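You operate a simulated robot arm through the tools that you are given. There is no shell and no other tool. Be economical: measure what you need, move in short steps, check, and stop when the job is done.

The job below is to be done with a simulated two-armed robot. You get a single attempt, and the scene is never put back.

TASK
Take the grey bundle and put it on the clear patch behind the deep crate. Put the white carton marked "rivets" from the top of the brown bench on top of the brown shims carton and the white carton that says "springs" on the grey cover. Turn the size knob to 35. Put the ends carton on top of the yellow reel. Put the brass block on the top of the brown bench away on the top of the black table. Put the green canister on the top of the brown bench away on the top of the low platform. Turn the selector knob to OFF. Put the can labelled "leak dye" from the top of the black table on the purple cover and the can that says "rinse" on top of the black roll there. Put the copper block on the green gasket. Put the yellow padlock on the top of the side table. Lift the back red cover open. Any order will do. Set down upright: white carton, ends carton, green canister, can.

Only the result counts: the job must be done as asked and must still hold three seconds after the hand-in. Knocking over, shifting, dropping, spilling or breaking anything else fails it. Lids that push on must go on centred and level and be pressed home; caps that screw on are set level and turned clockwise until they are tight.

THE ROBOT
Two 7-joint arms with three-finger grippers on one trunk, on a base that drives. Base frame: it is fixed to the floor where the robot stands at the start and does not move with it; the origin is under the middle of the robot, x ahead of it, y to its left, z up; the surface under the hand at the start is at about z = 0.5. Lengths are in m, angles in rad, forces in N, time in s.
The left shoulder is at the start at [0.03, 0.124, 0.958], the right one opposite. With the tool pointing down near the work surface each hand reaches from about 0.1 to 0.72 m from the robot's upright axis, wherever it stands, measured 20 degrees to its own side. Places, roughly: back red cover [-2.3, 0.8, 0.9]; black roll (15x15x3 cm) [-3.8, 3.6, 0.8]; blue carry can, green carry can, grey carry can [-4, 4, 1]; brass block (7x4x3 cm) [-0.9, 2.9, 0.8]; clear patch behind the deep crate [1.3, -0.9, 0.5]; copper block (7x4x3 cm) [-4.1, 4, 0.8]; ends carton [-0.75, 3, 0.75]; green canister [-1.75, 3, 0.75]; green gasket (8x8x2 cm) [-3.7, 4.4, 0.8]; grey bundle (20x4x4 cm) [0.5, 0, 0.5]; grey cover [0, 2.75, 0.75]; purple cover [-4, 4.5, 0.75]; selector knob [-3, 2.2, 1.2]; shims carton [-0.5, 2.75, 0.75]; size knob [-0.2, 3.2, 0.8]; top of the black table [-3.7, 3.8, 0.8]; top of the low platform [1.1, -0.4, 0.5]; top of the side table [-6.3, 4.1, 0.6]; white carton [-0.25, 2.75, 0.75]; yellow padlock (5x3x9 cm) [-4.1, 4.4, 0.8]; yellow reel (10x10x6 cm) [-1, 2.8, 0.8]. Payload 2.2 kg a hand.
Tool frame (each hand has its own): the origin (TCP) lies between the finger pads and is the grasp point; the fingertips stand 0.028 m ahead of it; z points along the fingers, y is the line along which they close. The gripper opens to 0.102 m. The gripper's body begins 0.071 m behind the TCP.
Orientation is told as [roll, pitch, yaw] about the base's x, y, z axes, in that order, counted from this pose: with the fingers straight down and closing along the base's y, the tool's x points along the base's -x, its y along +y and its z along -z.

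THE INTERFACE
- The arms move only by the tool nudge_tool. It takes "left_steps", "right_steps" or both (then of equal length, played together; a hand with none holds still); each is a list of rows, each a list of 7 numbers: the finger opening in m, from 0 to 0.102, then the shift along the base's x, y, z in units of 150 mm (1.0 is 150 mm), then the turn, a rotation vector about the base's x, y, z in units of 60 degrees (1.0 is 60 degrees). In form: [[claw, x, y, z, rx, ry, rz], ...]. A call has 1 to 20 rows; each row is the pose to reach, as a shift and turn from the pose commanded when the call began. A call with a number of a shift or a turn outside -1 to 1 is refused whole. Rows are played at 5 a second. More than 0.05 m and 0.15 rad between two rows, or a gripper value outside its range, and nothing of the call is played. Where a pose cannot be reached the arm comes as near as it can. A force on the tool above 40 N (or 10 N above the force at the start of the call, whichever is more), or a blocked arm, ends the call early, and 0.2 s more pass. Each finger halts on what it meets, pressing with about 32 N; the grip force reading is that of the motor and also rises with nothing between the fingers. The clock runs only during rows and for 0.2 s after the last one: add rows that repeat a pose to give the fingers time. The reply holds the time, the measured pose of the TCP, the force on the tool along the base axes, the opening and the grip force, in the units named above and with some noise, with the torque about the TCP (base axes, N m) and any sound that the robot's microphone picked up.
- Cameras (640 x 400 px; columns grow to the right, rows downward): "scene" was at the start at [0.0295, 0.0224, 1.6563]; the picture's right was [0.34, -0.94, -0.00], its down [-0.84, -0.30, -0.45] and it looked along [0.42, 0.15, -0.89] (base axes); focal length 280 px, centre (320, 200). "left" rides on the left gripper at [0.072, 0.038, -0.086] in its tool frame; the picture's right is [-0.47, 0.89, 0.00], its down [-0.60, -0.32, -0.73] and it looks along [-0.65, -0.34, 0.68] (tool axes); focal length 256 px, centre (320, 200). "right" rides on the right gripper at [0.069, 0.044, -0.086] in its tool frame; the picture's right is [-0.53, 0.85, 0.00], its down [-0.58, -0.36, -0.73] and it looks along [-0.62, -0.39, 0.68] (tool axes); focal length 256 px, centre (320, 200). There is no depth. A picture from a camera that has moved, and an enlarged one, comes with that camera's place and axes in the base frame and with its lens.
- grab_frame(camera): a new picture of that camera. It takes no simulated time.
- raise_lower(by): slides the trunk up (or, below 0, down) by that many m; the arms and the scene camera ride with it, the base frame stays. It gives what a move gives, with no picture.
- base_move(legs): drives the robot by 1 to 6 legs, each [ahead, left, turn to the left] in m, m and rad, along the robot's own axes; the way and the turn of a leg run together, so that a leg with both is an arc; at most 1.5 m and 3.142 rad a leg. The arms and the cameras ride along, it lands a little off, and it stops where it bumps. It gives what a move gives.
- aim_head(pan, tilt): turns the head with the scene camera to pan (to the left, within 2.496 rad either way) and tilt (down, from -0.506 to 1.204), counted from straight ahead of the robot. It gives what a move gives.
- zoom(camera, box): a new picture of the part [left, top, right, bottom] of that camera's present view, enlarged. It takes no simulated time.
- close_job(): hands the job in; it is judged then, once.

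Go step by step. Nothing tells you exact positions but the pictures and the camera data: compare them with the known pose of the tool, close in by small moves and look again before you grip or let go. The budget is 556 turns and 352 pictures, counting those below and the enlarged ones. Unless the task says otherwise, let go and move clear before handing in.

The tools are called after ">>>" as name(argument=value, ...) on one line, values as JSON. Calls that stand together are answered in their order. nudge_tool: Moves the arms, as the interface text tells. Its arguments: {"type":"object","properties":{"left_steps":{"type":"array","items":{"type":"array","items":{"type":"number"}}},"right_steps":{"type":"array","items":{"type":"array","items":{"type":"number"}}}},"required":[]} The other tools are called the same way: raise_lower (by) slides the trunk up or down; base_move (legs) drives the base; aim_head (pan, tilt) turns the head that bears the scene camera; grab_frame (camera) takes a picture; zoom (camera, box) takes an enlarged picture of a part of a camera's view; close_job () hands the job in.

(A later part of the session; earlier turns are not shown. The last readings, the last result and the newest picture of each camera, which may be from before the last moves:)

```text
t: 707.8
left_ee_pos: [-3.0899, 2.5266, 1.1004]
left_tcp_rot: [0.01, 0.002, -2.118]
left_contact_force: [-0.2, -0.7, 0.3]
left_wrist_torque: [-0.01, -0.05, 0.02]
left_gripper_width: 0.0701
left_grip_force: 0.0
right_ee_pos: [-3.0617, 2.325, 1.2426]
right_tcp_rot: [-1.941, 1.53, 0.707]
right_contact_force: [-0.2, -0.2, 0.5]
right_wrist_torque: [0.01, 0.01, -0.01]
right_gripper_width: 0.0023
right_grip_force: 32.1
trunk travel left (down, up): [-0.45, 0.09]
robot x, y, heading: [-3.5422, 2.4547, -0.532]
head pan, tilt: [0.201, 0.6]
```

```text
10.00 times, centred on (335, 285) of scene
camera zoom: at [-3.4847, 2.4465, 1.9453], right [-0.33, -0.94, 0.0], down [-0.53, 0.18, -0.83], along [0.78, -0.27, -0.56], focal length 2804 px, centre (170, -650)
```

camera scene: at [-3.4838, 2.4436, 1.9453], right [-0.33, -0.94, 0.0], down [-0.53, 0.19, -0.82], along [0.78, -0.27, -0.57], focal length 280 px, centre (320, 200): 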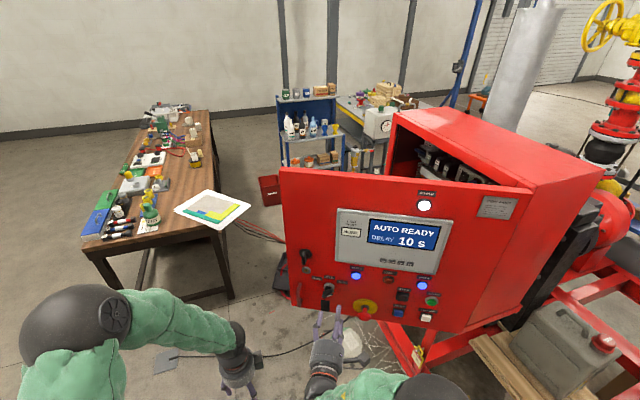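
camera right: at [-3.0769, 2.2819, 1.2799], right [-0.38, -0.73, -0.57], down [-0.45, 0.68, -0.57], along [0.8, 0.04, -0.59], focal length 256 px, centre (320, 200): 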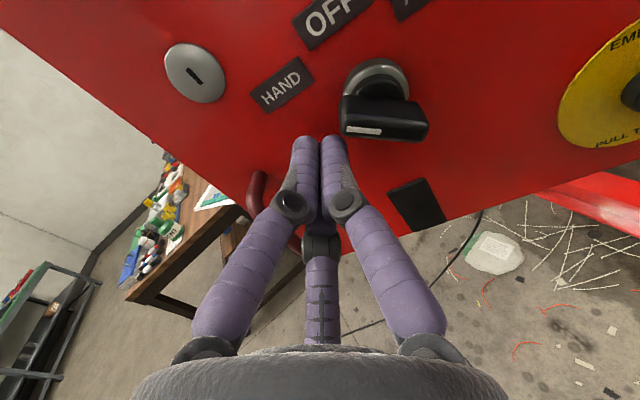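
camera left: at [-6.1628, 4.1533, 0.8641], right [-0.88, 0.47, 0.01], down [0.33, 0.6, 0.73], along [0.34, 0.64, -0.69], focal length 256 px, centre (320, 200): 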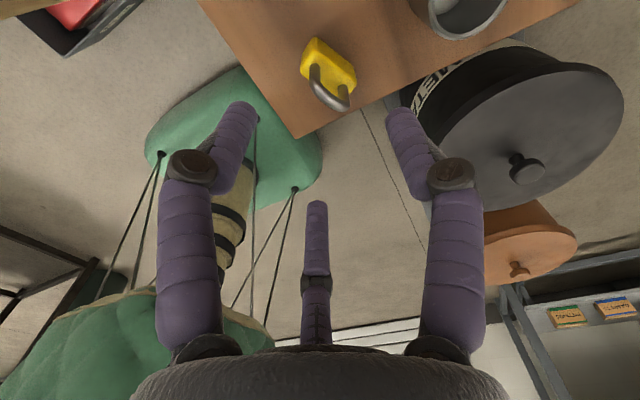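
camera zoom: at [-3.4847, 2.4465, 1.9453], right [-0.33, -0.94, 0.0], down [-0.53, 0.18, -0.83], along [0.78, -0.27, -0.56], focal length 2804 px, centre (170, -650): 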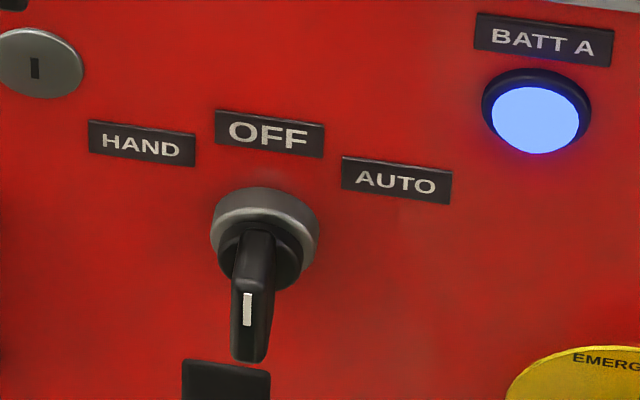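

Selector is OFF. Now restoring the right hand's pose and backing away from the door.

>>> base_move(legs=[[-0.3, -0.178, 0]])

>>> nudge_tool(right_steps=[[0.02, 0, 0, 0.05, 0.108, -0.062, 0], [0.05, 0, 0, 0.1, 0.217, -0.124, 0], [0.08, 0, 0, 0.15, 0.325, -0.186, 0], [0.08, 0, 0, 0.2, 0.434, -0.248, 0], [0.08, 0, 0, 0.2, 0.542, -0.31, 0], [0.08, 0, 0, 0.2, 0.651, -0.372, 0], [0.08, 0, 0, 0.2, 0.76, -0.434, 0], [0.08, 0, 0, 0.2, 0.868, -0.496, 0]])

>>> nudge_tool(right_steps=[[0.08, 0, 0, 0, 0.064, 0.1075, 0], [0.08, 0, 0, 0, 0.128, 0.215, 0], [0.08, 0, 0, -0.05, 0.192, 0.3225, 0], [0.08, 0, 0, -0.1, 0.256, 0.43, 0], [0.08, 0, 0, -0.15, 0.32, 0.5375, 0], [0.08, 0, 0, -0.2, 0.383, 0.645, 0], [0.08, 0, 0, -0.2, 0.447, 0.7525, 0], [0.08, 0, 0, -0.2, 0.511, 0.86, 0]])

>>> nudge_tool(right_steps=[[0.08, 0, 0, 0, 0.064, 0.1075, 0], [0.08, 0, 0, 0, 0.128, 0.215, 0], [0.08, 0, 0, 0, 0.192, 0.3225, 0], [0.08, 0, 0, 0, 0.256, 0.43, 0], [0.08, 0, 0, 0, 0.256, 0.43, 0]])

```text
t: 710.1
left_ee_pos: [-3.4358, 2.5236, 1.1022]
left_tcp_rot: [0.007, 0.001, -2.121]
left_contact_force: [0.2, -0.4, -0.7]
left_wrist_torque: [0.01, -0.01, 0.01]
left_gripper_width: 0.0701
left_grip_force: 0.1
right_ee_pos: [-3.4076, 2.3207, 1.2409]
right_tcp_rot: [-1.917, 1.528, 0.723]
right_contact_force: [-1.0, 0.2, 0.4]
right_wrist_torque: [-0.01, -0.01, 0.02]
right_gripper_width: 0.0021
right_grip_force: 31.4
trunk travel left (down, up): [-0.45, 0.09]
robot x, y, heading: [-3.8877, 2.4554, -0.541]
head pan, tilt: [0.201, 0.6]
```

```text
t: 711.9
left_ee_pos: [-3.4342, 2.5235, 1.1007]
left_tcp_rot: [0.007, 0.002, -2.122]
left_contact_force: [0.0, -0.4, 1.1]
left_wrist_torque: [0.03, -0.02, 0.0]
left_gripper_width: 0.0699
left_grip_force: 0.1
right_ee_pos: [-3.4079, 2.322, 1.2711]
right_tcp_rot: [-1.597, 0.481, 1.037]
right_contact_force: [0.6, -0.2, -1.0]
right_wrist_torque: [0.0, 0.0, 0.02]
right_gripper_width: 0.0798
right_grip_force: 0.1
trunk travel left (down, up): [-0.45, 0.09]
robot x, y, heading: [-3.8873, 2.4565, -0.543]
head pan, tilt: [0.201, 0.6]
```

```text
t: 713.7
left_ee_pos: [-3.4331, 2.5256, 1.1004]
left_tcp_rot: [0.007, 0.003, -2.122]
left_contact_force: [-1.1, -0.4, -0.6]
left_wrist_torque: [0.04, 0.0, -0.02]
left_gripper_width: 0.0701
left_grip_force: 0.0
right_ee_pos: [-3.4062, 2.3215, 1.2402]
right_tcp_rot: [-0.499, 0.233, 1.464]
right_contact_force: [-0.3, 0.7, -0.5]
right_wrist_torque: [-0.02, 0.01, -0.03]
right_gripper_width: 0.0801
right_grip_force: 0.1
trunk travel left (down, up): [-0.45, 0.09]
robot x, y, heading: [-3.8869, 2.4594, -0.542]
head pan, tilt: [0.201, 0.6]
```

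```text
t: 714.9
left_ee_pos: [-3.4357, 2.5241, 1.1013]
left_tcp_rot: [0.007, 0.003, -2.121]
left_contact_force: [0.1, 0.0, -0.6]
left_wrist_torque: [0.02, 0.01, 0.02]
left_gripper_width: 0.0699
left_grip_force: 0.1
right_ee_pos: [-3.4063, 2.3218, 1.2406]
right_tcp_rot: [-0.026, -0.004, 1.519]
right_contact_force: [-0.5, 0.4, 0.0]
right_wrist_torque: [0.0, 0.01, 0.03]
right_gripper_width: 0.0802
right_grip_force: 0.1
trunk travel left (down, up): [-0.45, 0.09]
robot x, y, heading: [-3.8861, 2.4608, -0.541]
head pan, tilt: [0.201, 0.6]
```

>>> base_move(legs=[[-0.6, -0.4, 0], [0, 0, 2.11], [1.45, 0, 0], [1.45, 0, 0]])

```text
t: 737.6
left_ee_pos: [-4.871, 5.7228, 1.1]
left_tcp_rot: [0.008, 0.001, -0.015]
left_contact_force: [-0.7, 0.4, 0.0]
left_wrist_torque: [-0.01, -0.02, -0.02]
left_gripper_width: 0.07
left_grip_force: 0.1
right_ee_pos: [-4.7116, 5.8498, 1.2395]
right_tcp_rot: [-0.027, -0.003, -2.656]
right_contact_force: [-1.8, -0.9, -0.3]
right_wrist_torque: [0.0, 0.01, 0.01]
right_gripper_width: 0.0798
right_grip_force: 0.1
trunk travel left (down, up): [-0.45, 0.09]
robot x, y, heading: [-4.5859, 5.3693, 1.566]
head pan, tilt: [0.201, 0.6]
```

>>> base_move(legs=[[0, 0, -1.57], [1.45, 0, 0], [0.55, 0, 0], [0, -1.45, 0], [0, -0.6, 0]])

>>> aim_head(pan=-0.3, tilt=0.75)

>>> grab_frame(camera="scene")

```text
t: 761.2
left_ee_pos: [-2.1601, 3.6447, 1.1029]
left_tcp_rot: [0.011, 0.002, -1.55]
left_contact_force: [0.3, -1.3, 0.2]
left_wrist_torque: [0.11, 0.05, 0.01]
left_gripper_width: 0.0702
left_grip_force: 0.2
right_ee_pos: [-2.0249, 3.4888, 1.2414]
right_tcp_rot: [-0.025, -0.001, 2.09]
right_contact_force: [0.4, -1.8, -1.2]
right_wrist_torque: [0.12, 0.03, 0.04]
right_gripper_width: 0.0796
right_grip_force: 0.1
trunk travel left (down, up): [-0.45, 0.09]
robot x, y, heading: [-2.5052, 3.337, 0.035]
head pan, tilt: [0.201, 0.6]
```

```text
t: 762.2
left_ee_pos: [-2.1757, 3.6248, 1.11]
left_tcp_rot: [0.021, 0.027, -1.555]
left_contact_force: [-1.6, -0.7, 0.3]
left_wrist_torque: [-0.05, -0.12, -0.03]
left_gripper_width: 0.0701
left_grip_force: 0.2
right_ee_pos: [-2.045, 3.4631, 1.2476]
right_tcp_rot: [-0.047, -0.016, 2.088]
right_contact_force: [-2.0, 0.3, 0.5]
right_wrist_torque: [0.0, -0.12, 0.02]
right_gripper_width: 0.0803
right_grip_force: 0.1
trunk travel left (down, up): [-0.45, 0.09]
robot x, y, heading: [-2.5113, 3.3456, 0.031]
head pan, tilt: [-0.3, 0.75]
```

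```text
81 pictures are left
camera scene: at [-2.4804, 3.3728, 1.9377], right [-0.27, -0.96, 0.02], down [-0.65, 0.16, -0.74], along [0.71, -0.21, -0.67], focal length 280 px, centre (320, 200)
```

scene: 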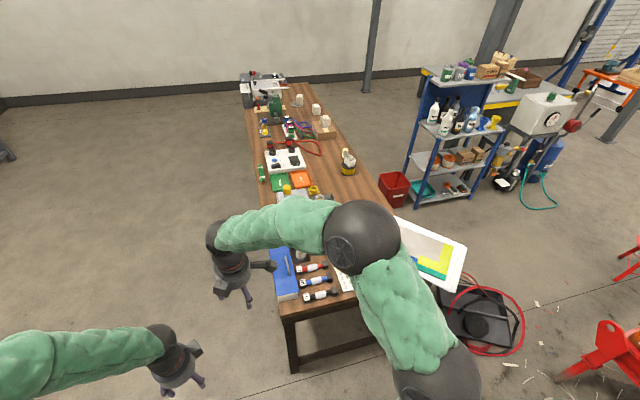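

The base seems slightly tilted — I may have rolled onto the floor plate near the bench end. Backing off and looking.

>>> base_move(legs=[[0, 0.25, -0.03]])

>>> nudge_tool(right_steps=[[0.08, -0.2, -0.2, 0, 0, 0, 0], [0.08, -0.4, -0.4, 0, 0, 0, 0], [0.08, -0.6, -0.6, 0, 0, 0, 0], [0.08, -0.8, -0.8, 0, 0, 0, 0]])

>>> aim_head(pan=-0.5, tilt=0.9)

>>> grab_frame(camera="scene")

```text
t: 764.0
left_ee_pos: [-2.1554, 3.8587, 1.1058]
left_tcp_rot: [0.008, 0.024, -1.584]
left_contact_force: [-0.6, 0.1, -0.5]
left_wrist_torque: [0.01, 0.01, 0.01]
left_gripper_width: 0.07
left_grip_force: 0.0
right_ee_pos: [-2.0267, 3.6947, 1.2389]
right_tcp_rot: [-0.036, -0.021, 2.058]
right_contact_force: [-0.5, 0.2, 0.6]
right_wrist_torque: [0.0, 0.01, 0.0]
right_gripper_width: 0.08
right_grip_force: 0.1
trunk travel left (down, up): [-0.45, 0.09]
robot x, y, heading: [-2.507, 3.5895, 0.003]
head pan, tilt: [-0.3, 0.75]
```

```text
t: 765.0
left_ee_pos: [-2.1554, 3.8566, 1.1056]
left_tcp_rot: [0.014, 0.028, -1.583]
left_contact_force: [0.5, -0.6, -1.1]
left_wrist_torque: [0.0, -0.02, 0.01]
left_gripper_width: 0.0699
left_grip_force: 0.0
right_ee_pos: [-2.147, 3.573, 1.2417]
right_tcp_rot: [-0.038, -0.021, 2.06]
right_contact_force: [-0.9, 0.2, 0.8]
right_wrist_torque: [0.0, 0.01, 0.0]
right_gripper_width: 0.0798
right_grip_force: 0.0
trunk travel left (down, up): [-0.45, 0.09]
robot x, y, heading: [-2.5079, 3.5908, 0.004]
head pan, tilt: [-0.3, 0.75]
```

```text
t: 765.7
left_ee_pos: [-2.1541, 3.8583, 1.1052]
left_tcp_rot: [0.008, 0.025, -1.582]
left_contact_force: [0.5, 0.4, 0.4]
left_wrist_torque: [0.01, 0.03, 0.0]
left_gripper_width: 0.0702
left_grip_force: 0.2
right_ee_pos: [-2.1443, 3.574, 1.2397]
right_tcp_rot: [-0.037, -0.022, 2.059]
right_contact_force: [0.9, 0.9, 0.3]
right_wrist_torque: [-0.02, 0.03, 0.01]
right_gripper_width: 0.0799
right_grip_force: 0.0
trunk travel left (down, up): [-0.45, 0.09]
robot x, y, heading: [-2.5066, 3.5901, 0.004]
head pan, tilt: [-0.499, 0.901]
```

```text
80 pictures are left
camera scene: at [-2.4714, 3.5573, 1.9205], right [-0.48, -0.88, 0.0], down [-0.69, 0.37, -0.62], along [0.55, -0.3, -0.78], focal length 280 px, centre (320, 200)
```

scene: 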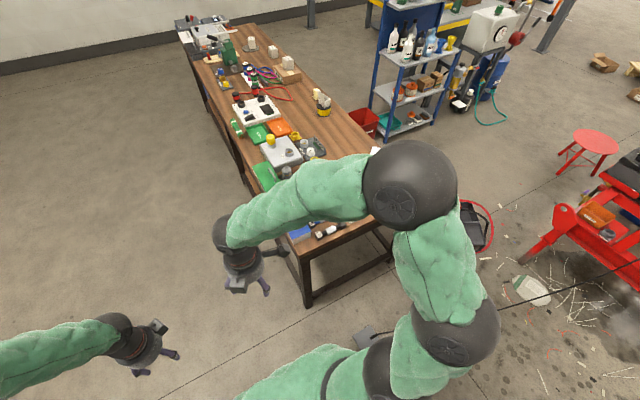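

>>> base_move(legs=[[0.3, -0.05, -0.6]])

>>> aim_head(pan=0.1, tilt=0.95)

>>> grab_frame(camera="scene")

>>> grab_frame(camera="right")

```text
t: 767.8
left_ee_pos: [-1.7848, 3.4779, 1.106]
left_tcp_rot: [0.009, 0.024, -2.151]
left_contact_force: [0.8, 0.4, -0.1]
left_wrist_torque: [-0.06, -0.02, 0.02]
left_gripper_width: 0.0701
left_grip_force: 0.0
right_ee_pos: [-1.9303, 3.234, 1.2413]
right_tcp_rot: [-0.038, -0.019, 1.489]
right_contact_force: [0.1, 0.5, -0.2]
right_wrist_torque: [-0.05, 0.02, 0.03]
right_gripper_width: 0.08
right_grip_force: 0.1
trunk travel left (down, up): [-0.45, 0.09]
robot x, y, heading: [-2.2286, 3.4436, -0.574]
head pan, tilt: [-0.499, 0.901]
```

```text
t: 768.8
left_ee_pos: [-1.7854, 3.4781, 1.1053]
left_tcp_rot: [0.011, 0.024, -2.152]
left_contact_force: [-0.3, 0.4, 0.5]
left_wrist_torque: [-0.03, 0.01, -0.01]
left_gripper_width: 0.0697
left_grip_force: 0.1
right_ee_pos: [-1.9287, 3.2333, 1.2408]
right_tcp_rot: [-0.039, -0.022, 1.49]
right_contact_force: [0.6, 0.5, -0.5]
right_wrist_torque: [-0.02, -0.01, 0.02]
right_gripper_width: 0.08
right_grip_force: 0.0
trunk travel left (down, up): [-0.45, 0.09]
robot x, y, heading: [-2.2259, 3.4461, -0.569]
head pan, tilt: [0.099, 0.949]
```

```text
79 pictures are left
camera scene: at [-2.1864, 3.4297, 1.9169], right [-0.45, -0.89, 0.0], down [-0.72, 0.37, -0.58], along [0.52, -0.26, -0.81], focal length 280 px, centre (320, 200)
```

scene: 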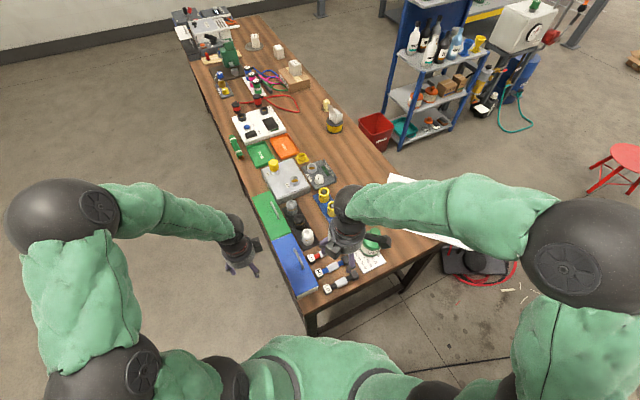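

```text
78 pictures are left
camera right: at [-1.9826, 3.1655, 1.3227], right [-0.8, 0.6, -0.02], down [0.38, 0.53, 0.76], along [0.47, 0.6, -0.65], focal length 256 px, centre (320, 200)
```

right: 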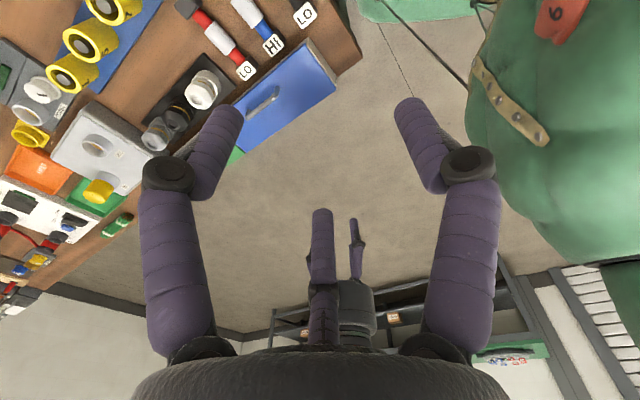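

>>> zoom(camera="scene", box=[300, 180, 440, 300])

```text
3.33 times, centred on (370, 240) of scene
camera zoom: at [-2.1864, 3.4297, 1.9169], right [-0.45, -0.89, 0.0], down [-0.72, 0.37, -0.58], along [0.52, -0.26, -0.81], focal length 935 px, centre (153, 67)
```

zoom: 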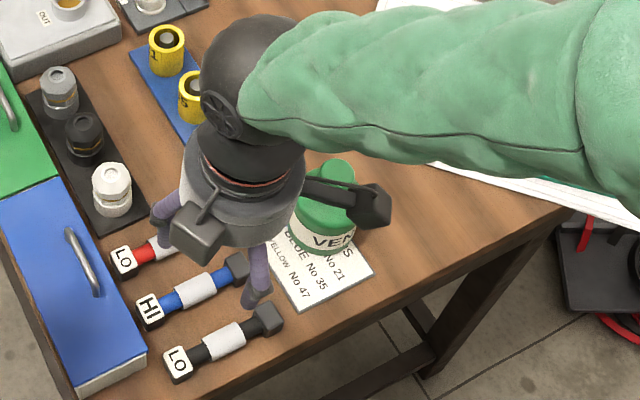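

>>> nudge_tool(right_steps=[[0.102, 0.15, -0.25, 0, -0.004, 0.01, -0.05], [0.102, 0.3, -0.5, 0, -0.008, 0.02, -0.1], [0.102, 0.45, -0.75, 0, -0.012, 0.03, -0.15], [0.102, 0.6, -1.0, 0, -0.017, 0.038, -0.2]])

>>> nudge_tool(right_steps=[[0.102, 0.13, -0.3, 0, 0, 0, 0], [0.102, 0.26, -0.62, 0, 0, 0, 0], [0.102, 0.26, -0.62, -0.3, 0, 0, 0], [0.102, 0.26, -0.62, -0.6, 0, 0, 0], [0.102, 0.26, -0.62, -0.9, 0, 0, 0], [0.102, 0.26, -0.62, -0.9, 0, 0, 0]])

>>> grab_frame(camera="right")

>>> zoom(camera="scene", box=[300, 180, 440, 300])

```text
t: 769.8
left_ee_pos: [-1.7827, 3.4766, 1.1056]
left_tcp_rot: [0.007, 0.026, -2.153]
left_contact_force: [-0.6, 0.9, 0.5]
left_wrist_torque: [0.01, 0.04, -0.01]
left_gripper_width: 0.0698
left_grip_force: 0.1
right_ee_pos: [-1.8367, 3.0815, 1.2404]
right_tcp_rot: [0.0, 0.004, 1.279]
right_contact_force: [0.0, -1.2, 0.0]
right_wrist_torque: [0.0, 0.0, 0.0]
right_gripper_width: 0.1025
right_grip_force: 0.0
trunk travel left (down, up): [-0.45, 0.09]
robot x, y, heading: [-2.2271, 3.4437, -0.564]
head pan, tilt: [0.099, 0.949]
```

```text
refused: row 2 steps farther than a row can; nothing moved
```

```text
76 pictures are left
camera right: at [-1.8994, 3.0271, 1.3267], right [-0.66, 0.75, 0.0], down [0.51, 0.45, 0.73], along [0.55, 0.48, -0.68], focal length 256 px, centre (320, 200)
```

right: 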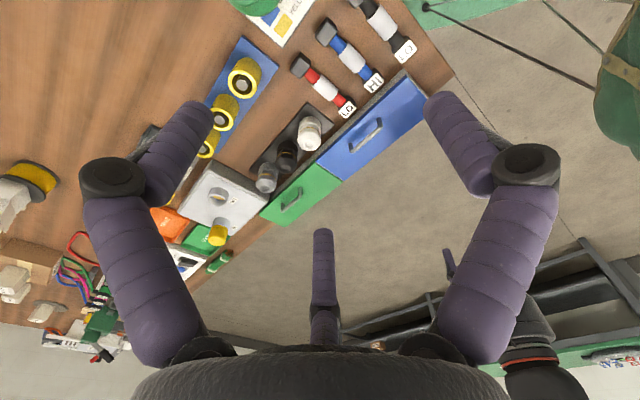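

```text
3.33 times, centred on (370, 240) of scene
camera zoom: at [-2.1846, 3.4274, 1.9168], right [-0.45, -0.89, 0.0], down [-0.73, 0.37, -0.58], along [0.52, -0.26, -0.81], focal length 935 px, centre (153, 67)
```

zoom: 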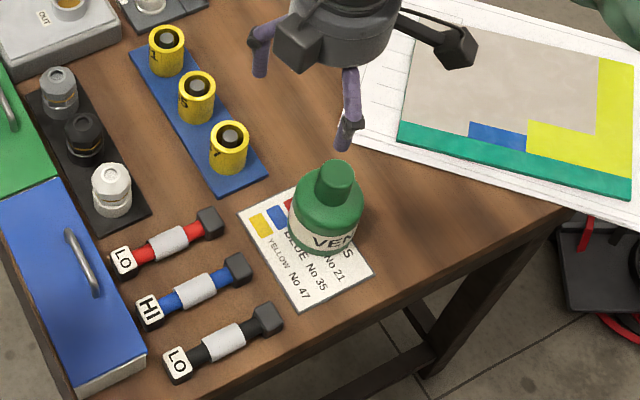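

>>> nudge_tool(right_steps=[[0.08, 0.08, -0.2, 0, 0, 0, 0], [0.08, 0.16, -0.4, 0, 0, 0, 0], [0.08, 0.25, -0.63, 0, 0, 0, 0], [0.08, 0.25, -0.63, -0.3, 0, 0, 0], [0.08, 0.25, -0.63, -0.6, 0, 0, 0], [0.08, 0.25, -0.63, -0.9, 0, 0, 0], [0.08, 0.25, -0.63, -0.9, 0, 0, 0]])

>>> grab_frame(camera="right")

>>> zoom(camera="scene", box=[300, 180, 440, 300])

```text
t: 771.4
left_ee_pos: [-1.7844, 3.4774, 1.1061]
left_tcp_rot: [0.01, 0.027, -2.153]
left_contact_force: [-0.2, 0.0, -1.3]
left_wrist_torque: [-0.02, -0.01, -0.03]
left_gripper_width: 0.07
left_grip_force: 0.1
right_ee_pos: [-1.8006, 2.9902, 1.1069]
right_tcp_rot: [-0.004, 0.003, 1.278]
right_contact_force: [0.3, -0.2, -0.6]
right_wrist_torque: [0.0, -0.02, -0.01]
right_gripper_width: 0.0801
right_grip_force: 0.0
trunk travel left (down, up): [-0.45, 0.09]
robot x, y, heading: [-2.2282, 3.4458, -0.569]
head pan, tilt: [0.099, 0.949]
```

```text
74 pictures are left
camera right: at [-1.8638, 2.9351, 1.1914], right [-0.66, 0.75, 0.0], down [0.51, 0.45, 0.73], along [0.55, 0.48, -0.68], focal length 256 px, centre (320, 200)
```

right: 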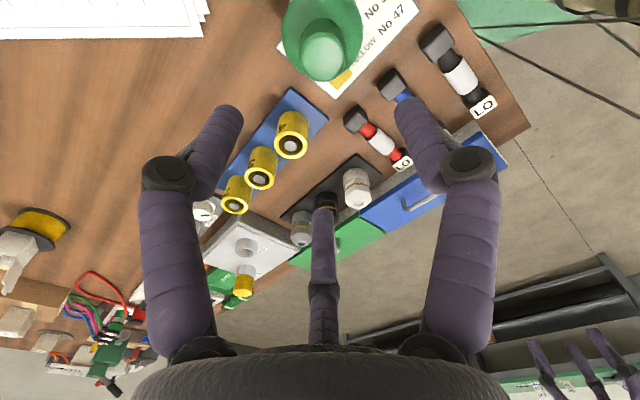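

```text
3.33 times, centred on (370, 240) of scene
camera zoom: at [-2.1871, 3.4301, 1.917], right [-0.45, -0.89, 0.0], down [-0.72, 0.37, -0.58], along [0.52, -0.26, -0.81], focal length 935 px, centre (153, 67)
```

zoom: 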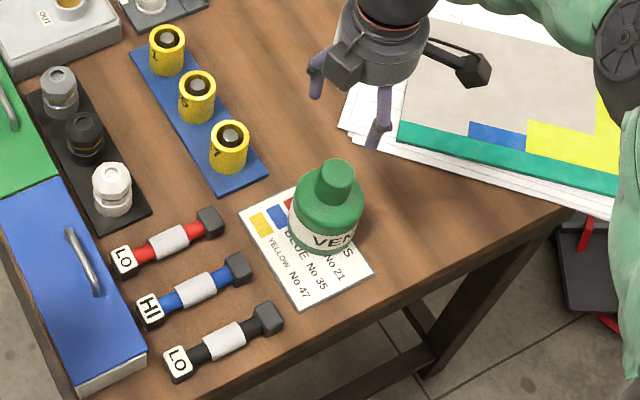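

>>> nudge_tool(right_steps=[[0.085, -0.02, -0.045, -0.2, 0, 0, 0], [0.085, -0.02, -0.045, -0.45, 0, 0, 0], [0.085, -0.02, -0.045, -0.65, 0, 0, 0], [0.085, -0.02, -0.045, -0.8, 0, 0, 0], [0.085, -0.02, -0.045, -0.92, 0, 0, 0], [0.085, -0.02, -0.045, -0.92, 0, 0, 0]])

>>> grab_frame(camera="right")

>>> zoom(camera="scene", box=[320, 190, 420, 280])

```text
t: 772.8
left_ee_pos: [-1.7849, 3.4772, 1.1054]
left_tcp_rot: [0.008, 0.027, -2.151]
left_contact_force: [0.6, 0.0, 0.3]
left_wrist_torque: [0.02, 0.0, 0.01]
left_gripper_width: 0.0699
left_grip_force: 0.2
right_ee_pos: [-1.8029, 2.981, 0.9671]
right_tcp_rot: [-0.001, 0.003, 1.28]
right_contact_force: [0.5, -0.3, 0.4]
right_wrist_torque: [-0.01, -0.01, -0.01]
right_gripper_width: 0.085
right_grip_force: 0.1
trunk travel left (down, up): [-0.45, 0.09]
robot x, y, heading: [-2.2299, 3.4443, -0.568]
head pan, tilt: [0.099, 0.949]
```

```text
72 pictures are left
camera right: at [-1.8661, 2.9263, 1.0528], right [-0.66, 0.75, 0.0], down [0.51, 0.45, 0.73], along [0.55, 0.48, -0.68], focal length 256 px, centre (320, 200)
```

right: 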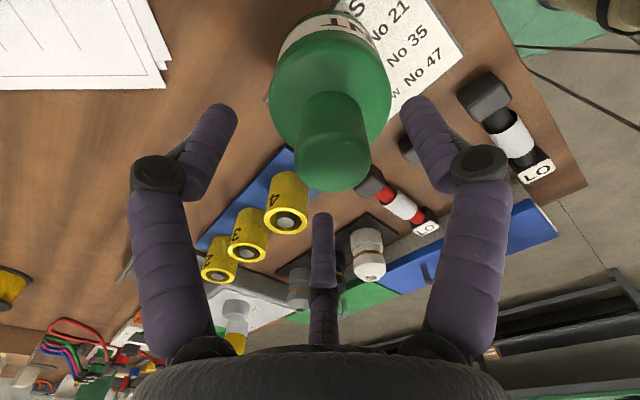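

```text
4.44 times, centred on (370, 235) of scene
camera zoom: at [-2.1865, 3.4295, 1.9169], right [-0.45, -0.89, 0.0], down [-0.73, 0.37, -0.58], along [0.52, -0.26, -0.81], focal length 1246 px, centre (98, 44)
```

zoom: 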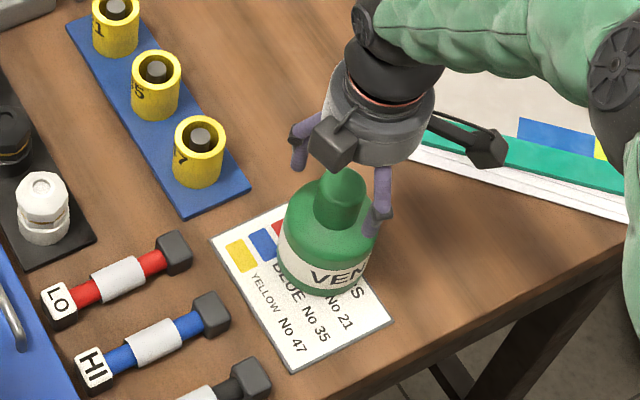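

>>> nudge_tool(right_steps=[[0.085, 0, 0, -0.04, 0, 0, 0], [0.085, 0, 0, -0.08, 0, 0, 0], [0.07, 0, 0, -0.08, 0, 0, 0], [0.055, 0, 0, -0.08, 0, 0, 0], [0.04, 0, 0, -0.08, 0, 0, 0], [0.02, 0, 0, -0.08, 0, 0, 0], [0.0, 0, 0, -0.08, 0, 0, 0], [0.0, 0, 0, -0.08, 0, 0, 0]])

>>> nudge_tool(right_steps=[[0.0, 0, 0, 0.05, 0, 0, 0], [0.0, 0, 0, 0.2, 0, 0, 0], [0.0, 0, 0, 0.5, 0, 0, 0], [0.0, 0, 0, 0.8, 0, 0, 0], [0.0, 0, 0, 1.0, 0, 0, 0]])

>>> grab_frame(camera="right")

>>> zoom(camera="scene", box=[300, 150, 440, 280])

```text
t: 774.6
left_ee_pos: [-1.7845, 3.4778, 1.1051]
left_tcp_rot: [0.006, 0.026, -2.153]
left_contact_force: [-0.3, 0.0, 0.4]
left_wrist_torque: [0.03, 0.01, 0.01]
left_gripper_width: 0.07
left_grip_force: 0.0
right_ee_pos: [-1.8033, 2.9816, 0.9563]
right_tcp_rot: [-0.004, 0.004, 1.28]
right_contact_force: [2.5, 1.9, 3.1]
right_wrist_torque: [0.03, -0.2, 0.05]
right_gripper_width: 0.0454
right_grip_force: 32.3
trunk travel left (down, up): [-0.45, 0.09]
robot x, y, heading: [-2.226, 3.4453, -0.568]
head pan, tilt: [0.099, 0.949]
```

```text
t: 775.8
left_ee_pos: [-1.7856, 3.4768, 1.1059]
left_tcp_rot: [0.009, 0.026, -2.151]
left_contact_force: [-0.1, -0.1, 0.8]
left_wrist_torque: [0.02, -0.01, -0.03]
left_gripper_width: 0.0697
left_grip_force: 0.0
right_ee_pos: [-1.8038, 2.9822, 1.1042]
right_tcp_rot: [0.0, 0.002, 1.282]
right_contact_force: [-0.6, 0.8, -6.0]
right_wrist_torque: [-0.06, 0.02, -0.01]
right_gripper_width: 0.0455
right_grip_force: 31.5
trunk travel left (down, up): [-0.45, 0.09]
robot x, y, heading: [-2.227, 3.4448, -0.567]
head pan, tilt: [0.099, 0.949]
```

```text
70 pictures are left
camera right: at [-1.8663, 2.9271, 1.1903], right [-0.66, 0.75, 0.0], down [0.51, 0.45, 0.73], along [0.55, 0.48, -0.68], focal length 256 px, centre (320, 200)
```

right: 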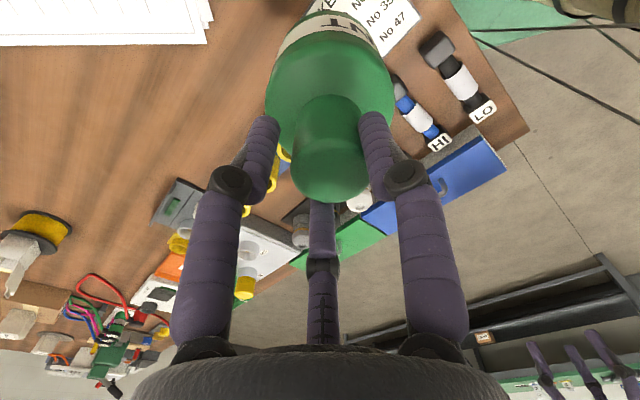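

```text
3.08 times, centred on (370, 215) of scene
camera zoom: at [-2.1862, 3.4293, 1.9169], right [-0.45, -0.89, 0.0], down [-0.73, 0.37, -0.58], along [0.52, -0.26, -0.81], focal length 863 px, centre (166, 154)
```

zoom: 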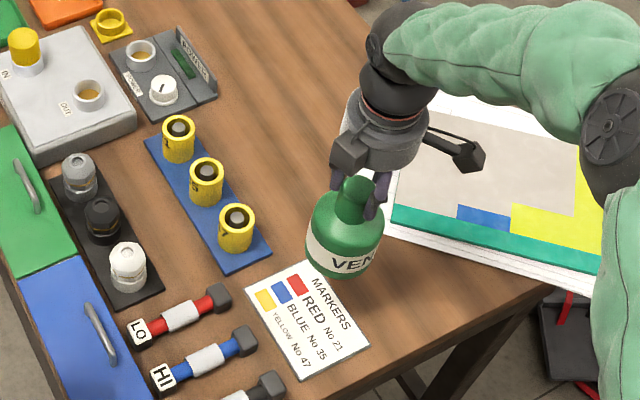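

Canister held. Raising it and driving along the back aisle and around the east end to the low platform.

>>> nudge_tool(right_steps=[[0.0, -0.1, 0.1, 0.25, 0, 0, 0], [0.0, -0.2, 0.25, 0.5, 0, 0, 0], [0.0, -0.3, 0.4, 0.75, 0, 0, 0], [0.0, -0.4, 0.6, 0.75, 0, 0, 0], [0.0, -0.5, 0.8, 0.75, 0, 0, 0]])

>>> base_move(legs=[[-0.4, 0.69, 0], [0, 0, 0.567], [1.45, 0, 0], [1.45, 0, 0], [1.1, 0, 0]])

```text
t: 777.0
left_ee_pos: [-1.7848, 3.4779, 1.1067]
left_tcp_rot: [0.012, 0.026, -2.153]
left_contact_force: [0.4, 0.0, 0.3]
left_wrist_torque: [0.0, 0.02, 0.06]
left_gripper_width: 0.0701
left_grip_force: 0.1
right_ee_pos: [-1.8799, 3.1015, 1.2173]
right_tcp_rot: [-0.004, 0.004, 1.28]
right_contact_force: [0.2, -0.1, -5.7]
right_wrist_torque: [-0.08, -0.01, -0.02]
right_gripper_width: 0.0455
right_grip_force: 31.7
trunk travel left (down, up): [-0.45, 0.09]
robot x, y, heading: [-2.2271, 3.4444, -0.57]
head pan, tilt: [0.099, 0.949]
```

```text
t: 801.8
left_ee_pos: [2.1705, 4.5227, 1.1055]
left_tcp_rot: [0.01, 0.026, -1.563]
left_contact_force: [0.0, -0.1, -0.4]
left_wrist_torque: [0.02, 0.03, -0.03]
left_gripper_width: 0.0697
left_grip_force: 0.0
right_ee_pos: [2.3004, 4.1578, 1.2161]
right_tcp_rot: [-0.002, 0.002, 1.868]
right_contact_force: [0.0, -0.3, -6.2]
right_wrist_torque: [0.0, 0.01, 0.0]
right_gripper_width: 0.0399
right_grip_force: 31.9
trunk travel left (down, up): [-0.45, 0.09]
robot x, y, heading: [1.8199, 4.2513, 0.019]
head pan, tilt: [0.099, 0.949]
```

>>> grab_frame(camera="right")

```text
68 pictures are left
camera right: at [2.2778, 4.0776, 1.3019], right [-0.96, 0.26, 0.0], down [0.18, 0.66, 0.73], along [0.19, 0.7, -0.68], focal length 256 px, centre (320, 200)
```

right: 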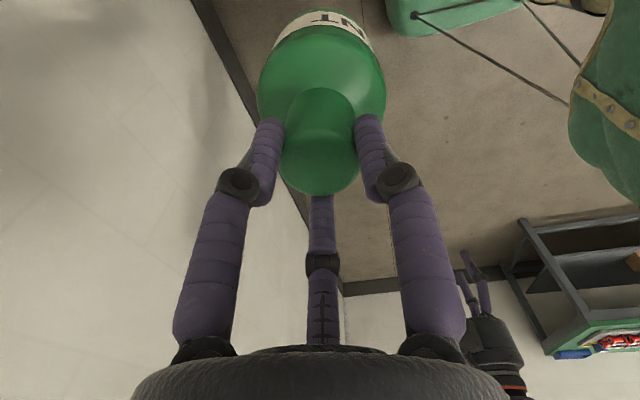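

>>> aim_head(pan=-0.3, tilt=0.7)

>>> grab_frame(camera="scene")

```text
t: 802.7
left_ee_pos: [2.1698, 4.5238, 1.1055]
left_tcp_rot: [0.008, 0.026, -1.563]
left_contact_force: [0.5, 0.6, 0.8]
left_wrist_torque: [-0.03, 0.0, 0.02]
left_gripper_width: 0.0703
left_grip_force: 0.0
right_ee_pos: [2.3009, 4.1581, 1.2154]
right_tcp_rot: [-0.002, 0.001, 1.867]
right_contact_force: [0.4, -0.4, -6.4]
right_wrist_torque: [-0.03, -0.05, 0.02]
right_gripper_width: 0.0396
right_grip_force: 32.2
trunk travel left (down, up): [-0.45, 0.09]
robot x, y, heading: [1.8208, 4.2496, 0.018]
head pan, tilt: [-0.3, 0.7]
```

```text
67 pictures are left
camera scene: at [1.8734, 4.2278, 1.9366], right [-0.28, -0.96, 0.0], down [-0.62, 0.18, -0.76], along [0.73, -0.21, -0.64], focal length 280 px, centre (320, 200)
```

scene: 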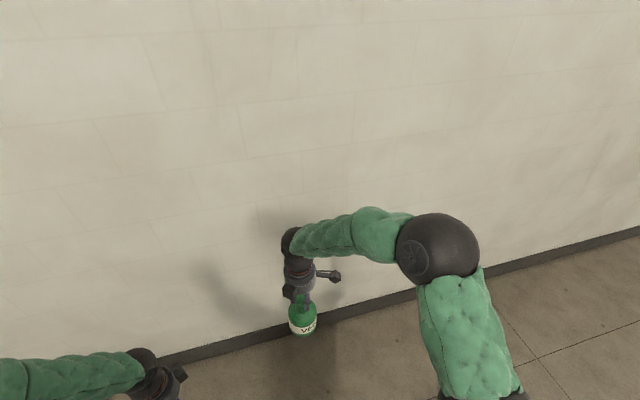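

>>> zoom(camera="right", box=[220, 0, 420, 230])

>>> zoom(camera="scene", box=[270, 270, 350, 350])

```text
1.74 times, centred on (320, 115) of right
camera zoom: at [2.2774, 4.0776, 1.302], right [-0.96, 0.26, 0.0], down [0.18, 0.66, 0.73], along [0.19, 0.7, -0.68], focal length 445 px, centre (320, 348)
```

zoom: 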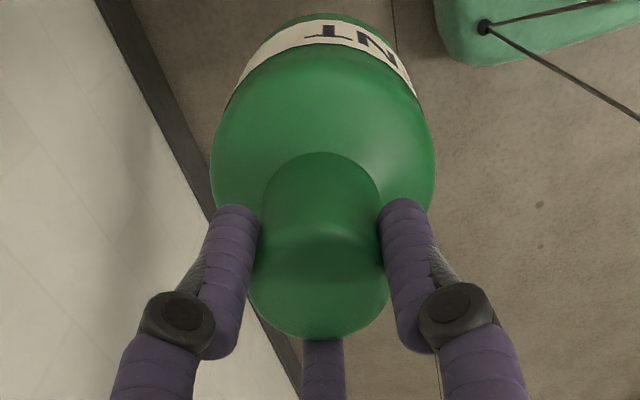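

```text
5.00 times, centred on (310, 310) of scene
camera zoom: at [1.8734, 4.2278, 1.9366], right [-0.28, -0.96, 0.0], down [-0.62, 0.18, -0.76], along [0.73, -0.21, -0.64], focal length 1402 px, centre (370, -350)
```

zoom: 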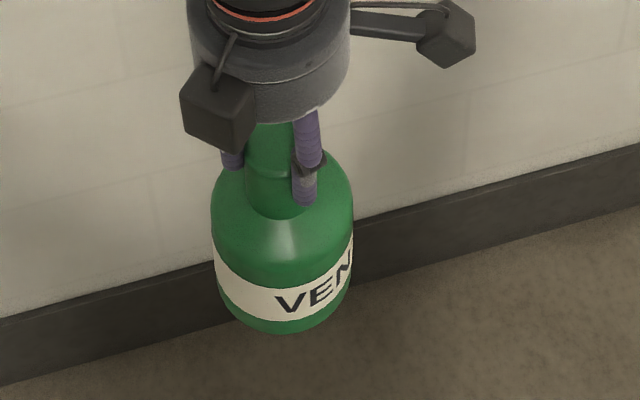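

The fingertips now sit on the neck below the cap lip, which is a secure hold. Continuing to the platform's north side.

>>> base_move(legs=[[0.03, -1.45, -0.018], [0, -1.45, 0], [0, -0.15, 0], [0, 0, -1.57]])

>>> aim_head(pan=-0.3, tilt=0.7)

>>> grab_frame(camera="scene")

```text
t: 815.8
left_ee_pos: [2.1974, 1.6822, 1.105]
left_tcp_rot: [0.01, 0.026, -1.608]
left_contact_force: [0.2, -0.8, 0.7]
left_wrist_torque: [0.01, 0.0, 0.0]
left_gripper_width: 0.0698
left_grip_force: 0.1
right_ee_pos: [2.3079, 1.3199, 1.2144]
right_tcp_rot: [0.007, 0.005, 1.84]
right_contact_force: [0.8, 0.1, -6.2]
right_wrist_torque: [-0.02, 0.0, -0.01]
right_gripper_width: 0.0397
right_grip_force: 32.5
trunk travel left (down, up): [-0.45, 0.09]
robot x, y, heading: [1.8345, 1.4268, -0.016]
head pan, tilt: [-0.3, 0.7]
stopped in leg 2: the robot was blocked; the commanded pose is now the measured one
```

```text
t: 816.4
left_ee_pos: [2.1972, 1.6836, 1.1048]
left_tcp_rot: [0.011, 0.025, -1.606]
left_contact_force: [-0.4, -0.3, -0.6]
left_wrist_torque: [-0.04, 0.0, -0.02]
left_gripper_width: 0.07
left_grip_force: 0.1
right_ee_pos: [2.3075, 1.32, 1.215]
right_tcp_rot: [0.005, 0.004, 1.837]
right_contact_force: [0.2, 0.4, -6.2]
right_wrist_torque: [0.0, 0.0, -0.02]
right_gripper_width: 0.04
right_grip_force: 32.2
trunk travel left (down, up): [-0.45, 0.09]
robot x, y, heading: [1.8386, 1.4254, -0.023]
head pan, tilt: [-0.3, 0.7]
```

```text
64 pictures are left
camera scene: at [1.8862, 1.4043, 1.9367], right [-0.32, -0.95, 0.0], down [-0.61, 0.2, -0.77], along [0.73, -0.24, -0.64], focal length 280 px, centre (320, 200)
```

scene: 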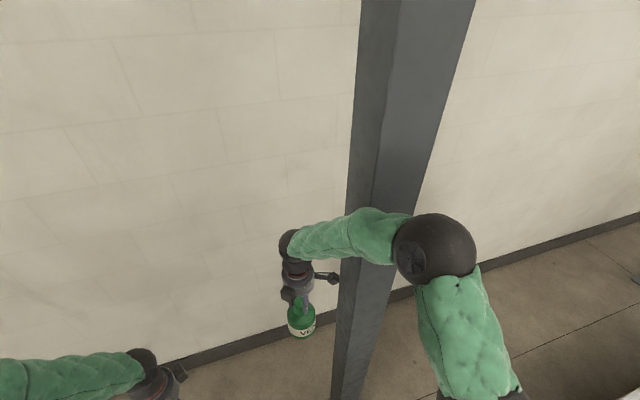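

The elbow met a wall post; I'll go west first and then turn.

>>> base_move(legs=[[0, 0.2, 0.02], [-0.95, 0, 0], [0, 0, -1.57]])

>>> aim_head(pan=0, tilt=0.75)

>>> grab_frame(camera="scene")

```text
t: 826.3
left_ee_pos: [1.1717, 1.2742, 1.1048]
left_tcp_rot: [0.009, 0.026, -3.128]
left_contact_force: [-0.4, -0.2, 0.0]
left_wrist_torque: [0.0, -0.01, 0.02]
left_gripper_width: 0.0702
left_grip_force: 0.0
right_ee_pos: [0.8124, 1.1448, 1.2137]
right_tcp_rot: [0.005, 0.003, 0.32]
right_contact_force: [0.1, 0.3, -5.7]
right_wrist_torque: [0.05, 0.0, 0.01]
right_gripper_width: 0.0397
right_grip_force: 32.4
trunk travel left (down, up): [-0.45, 0.09]
robot x, y, heading: [0.8974, 1.6211, -1.546]
head pan, tilt: [-0.3, 0.7]
```

```text
t: 827.1
left_ee_pos: [1.1712, 1.2737, 1.1052]
left_tcp_rot: [0.009, 0.026, -3.128]
left_contact_force: [0.0, 0.7, -0.3]
left_wrist_torque: [0.01, -0.01, 0.01]
left_gripper_width: 0.0699
left_grip_force: 0.1
right_ee_pos: [0.8115, 1.1437, 1.214]
right_tcp_rot: [0.006, 0.002, 0.319]
right_contact_force: [-0.1, 0.3, -6.4]
right_wrist_torque: [-0.03, 0.02, -0.02]
right_gripper_width: 0.0398
right_grip_force: 32.1
trunk travel left (down, up): [-0.45, 0.09]
robot x, y, heading: [0.9007, 1.6194, -1.545]
head pan, tilt: [0.0, 0.75]
```

```text
63 pictures are left
camera scene: at [0.8983, 1.5682, 1.9324], right [-1.0, -0.03, 0.0], down [-0.02, 0.68, -0.73], along [0.02, -0.73, -0.68], focal length 280 px, centre (320, 200)
```

scene: 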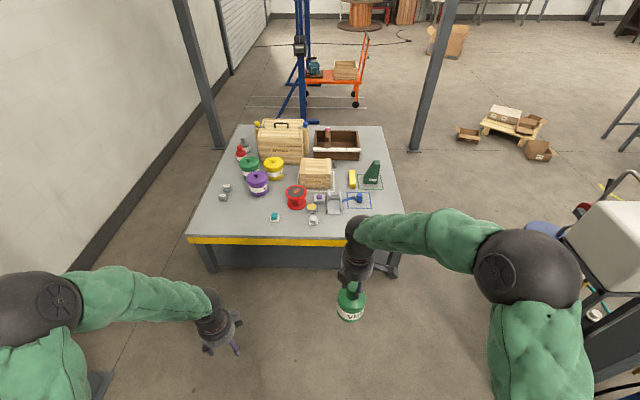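

>>> base_move(legs=[[0, 0.6, -0.025], [0.87, 0, 0]])

>>> aim_head(pan=0, tilt=1.0)

>>> grab_frame(camera="scene")

```text
t: 834.7
left_ee_pos: [1.7667, 0.4045, 1.1059]
left_tcp_rot: [0.009, 0.025, 3.136]
left_contact_force: [-0.2, 0.6, -0.2]
left_wrist_torque: [-0.01, 0.0, 0.01]
left_gripper_width: 0.0702
left_grip_force: 0.1
right_ee_pos: [1.4056, 0.2831, 1.2137]
right_tcp_rot: [0.005, 0.001, 0.296]
right_contact_force: [0.5, 0.2, -6.2]
right_wrist_torque: [-0.01, -0.01, -0.01]
right_gripper_width: 0.04
right_grip_force: 32.2
trunk travel left (down, up): [-0.45, 0.09]
robot x, y, heading: [1.5028, 0.7573, -1.567]
head pan, tilt: [0.0, 0.75]
```

```text
t: 835.5
left_ee_pos: [1.7673, 0.4052, 1.105]
left_tcp_rot: [0.008, 0.027, 3.135]
left_contact_force: [-0.1, -0.2, 0.3]
left_wrist_torque: [0.0, 0.02, 0.0]
left_gripper_width: 0.07
left_grip_force: 0.1
right_ee_pos: [1.4054, 0.2837, 1.2134]
right_tcp_rot: [0.006, 0.002, 0.297]
right_contact_force: [0.3, 0.1, -5.5]
right_wrist_torque: [0.0, 0.03, 0.01]
right_gripper_width: 0.04
right_grip_force: 31.6
trunk travel left (down, up): [-0.45, 0.09]
robot x, y, heading: [1.5003, 0.7593, -1.558]
head pan, tilt: [0.0, 1.0]
```

```text
62 pictures are left
camera scene: at [1.5004, 0.7185, 1.9133], right [-1.0, -0.01, 0.0], down [-0.01, 0.84, -0.54], along [0.0, -0.54, -0.84], focal length 280 px, centre (320, 200)
```

scene: 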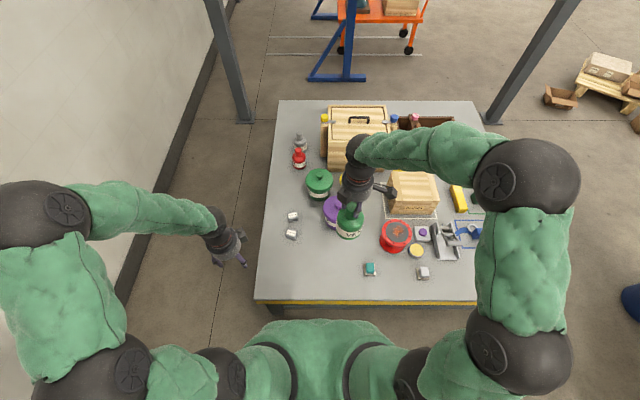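

>>> nudge_tool(right_steps=[[0.0, 0.17, -0.1, 0, 0, 0, 0], [0.0, 0.34, -0.2, 0, 0, 0, 0], [0.0, 0.5, -0.29, 0, 0, 0, 0], [0.0, 0.5, -0.29, 0, 0, 0, 0]])

>>> raise_lower(by=-0.3)

>>> nudge_tool(right_steps=[[0.0, 0, 0, -0.3, 0, 0, 0], [0.0, 0, 0, -0.6, 0, 0, 0], [0.0, 0, 0, -0.9, 0, 0, 0], [0.0, 0, 0, -1.0, 0, 0, 0], [0.0, 0, 0, -1.0, 0, 0, 0]])

>>> grab_frame(camera="scene")

>>> grab_frame(camera="right")

```text
t: 836.5
left_ee_pos: [1.7663, 0.4045, 1.1057]
left_tcp_rot: [0.009, 0.026, 3.135]
left_contact_force: [0.0, -0.5, -0.4]
left_wrist_torque: [-0.01, 0.02, 0.03]
left_gripper_width: 0.07
left_grip_force: 0.2
right_ee_pos: [1.4792, 0.2386, 1.214]
right_tcp_rot: [0.007, 0.001, 0.297]
right_contact_force: [-0.3, -0.5, -5.8]
right_wrist_torque: [0.0, 0.04, 0.01]
right_gripper_width: 0.0398
right_grip_force: 31.6
trunk travel left (down, up): [-0.45, 0.09]
robot x, y, heading: [1.4997, 0.7604, -1.56]
head pan, tilt: [0.0, 1.0]
```

```text
t: 839.5
left_ee_pos: [1.7669, 0.4038, 0.8051]
left_tcp_rot: [0.008, 0.026, 3.134]
left_contact_force: [1.3, 0.0, 0.1]
left_wrist_torque: [0.0, 0.0, -0.03]
left_gripper_width: 0.0698
left_grip_force: 0.0
right_ee_pos: [1.4809, 0.239, 0.9134]
right_tcp_rot: [0.006, 0.002, 0.295]
right_contact_force: [1.1, 0.3, -6.2]
right_wrist_torque: [-0.01, 0.02, -0.03]
right_gripper_width: 0.04
right_grip_force: 31.7
trunk travel left (down, up): [-0.15, 0.39]
robot x, y, heading: [1.5012, 0.7596, -1.565]
head pan, tilt: [0.0, 1.0]
```

```text
t: 840.7
left_ee_pos: [1.7658, 0.4054, 0.8048]
left_tcp_rot: [0.009, 0.025, 3.135]
left_contact_force: [-0.5, -0.3, -0.1]
left_wrist_torque: [-0.03, -0.01, -0.03]
left_gripper_width: 0.0696
left_grip_force: 0.0
right_ee_pos: [1.479, 0.2398, 0.7635]
right_tcp_rot: [0.007, 0.001, 0.297]
right_contact_force: [0.4, -0.2, -6.1]
right_wrist_torque: [0.0, 0.02, 0.02]
right_gripper_width: 0.0398
right_grip_force: 32.2
trunk travel left (down, up): [-0.15, 0.39]
robot x, y, heading: [1.5021, 0.7552, -1.563]
head pan, tilt: [0.0, 1.0]
```

```text
61 pictures are left
camera scene: at [1.5005, 0.7185, 1.6133], right [-1.0, -0.01, 0.0], down [-0.01, 0.84, -0.54], along [0.0, -0.54, -0.84], focal length 280 px, centre (320, 200)
```

scene: 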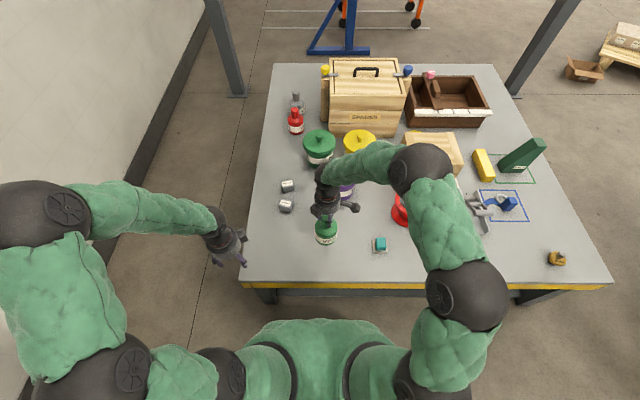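

```text
60 pictures are left
camera right: at [1.4002, 0.2589, 0.8492], right [0.26, 0.96, 0.0], down [0.66, -0.18, 0.73], along [0.7, -0.19, -0.69], focal length 256 px, centre (320, 200)
```

right: 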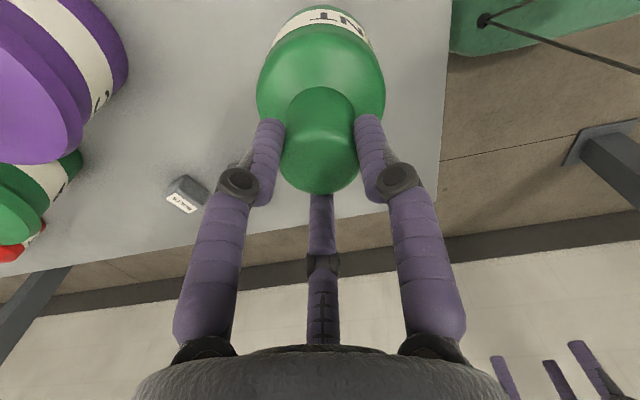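

Spot below is clear. Lowering slowly to contact.

>>> nudge_tool(right_steps=[[0.0, 0, 0, -0.2, 0, 0, 0], [0.0, 0, 0, -0.35, 0, 0, 0], [0.0, 0, 0, -0.42, 0, 0, 0], [0.0, 0, 0, -0.46, 0, 0, 0], [0.0, 0, 0, -0.5, 0, 0, 0], [0.0, 0, 0, -0.53, 0, 0, 0], [0.0, 0, 0, -0.56, 0, 0, 0], [0.0, 0, 0, -0.58, 0, 0, 0], [0.0, 0, 0, -0.6, 0, 0, 0]])

>>> grab_frame(camera="right")

```text
t: 842.7
left_ee_pos: [1.7664, 0.4062, 0.8059]
left_tcp_rot: [0.009, 0.026, 3.135]
left_contact_force: [-0.8, -0.4, 0.2]
left_wrist_torque: [0.02, -0.02, 0.02]
left_gripper_width: 0.0702
left_grip_force: 0.1
right_ee_pos: [1.4791, 0.2394, 0.6731]
right_tcp_rot: [0.005, 0.002, 0.297]
right_contact_force: [0.1, 0.2, -6.0]
right_wrist_torque: [0.01, -0.02, 0.01]
right_gripper_width: 0.0395
right_grip_force: 31.5
trunk travel left (down, up): [-0.15, 0.39]
robot x, y, heading: [1.5014, 0.7593, -1.563]
head pan, tilt: [0.0, 1.0]
```

```text
59 pictures are left
camera right: at [1.4004, 0.2586, 0.7595], right [0.26, 0.96, 0.0], down [0.66, -0.18, 0.73], along [0.7, -0.19, -0.69], focal length 256 px, centre (320, 200)
```

right: 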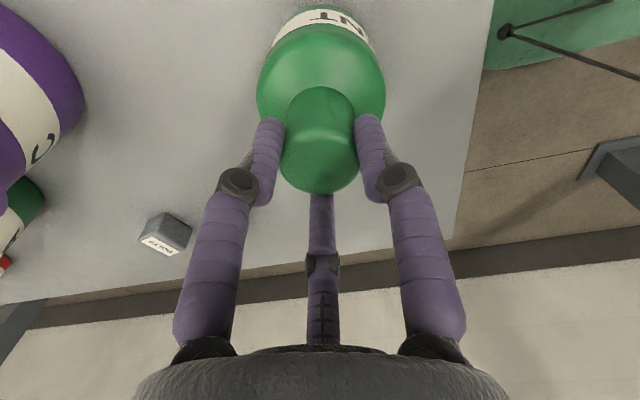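

>>> nudge_tool(right_steps=[[0.0, 0, 0, -0.02, 0, 0, 0], [0.0, 0, 0, -0.04, 0, 0, 0], [0.0, 0, 0, -0.06, 0, 0, 0], [0.0, 0, 0, -0.08, 0, 0, 0]])

```text
t: 843.7
left_ee_pos: [1.7666, 0.4055, 0.8043]
left_tcp_rot: [0.008, 0.027, 3.135]
left_contact_force: [-0.1, 0.0, 0.6]
left_wrist_torque: [0.01, 0.0, 0.02]
left_gripper_width: 0.0699
left_grip_force: 0.0
right_ee_pos: [1.4796, 0.2397, 0.6608]
right_tcp_rot: [0.007, 0.001, 0.296]
right_contact_force: [-0.6, 1.4, -5.4]
right_wrist_torque: [-0.01, 0.04, 0.0]
right_gripper_width: 0.0398
right_grip_force: 31.8
trunk travel left (down, up): [-0.15, 0.39]
robot x, y, heading: [1.5005, 0.757, -1.563]
head pan, tilt: [0.0, 1.0]
```

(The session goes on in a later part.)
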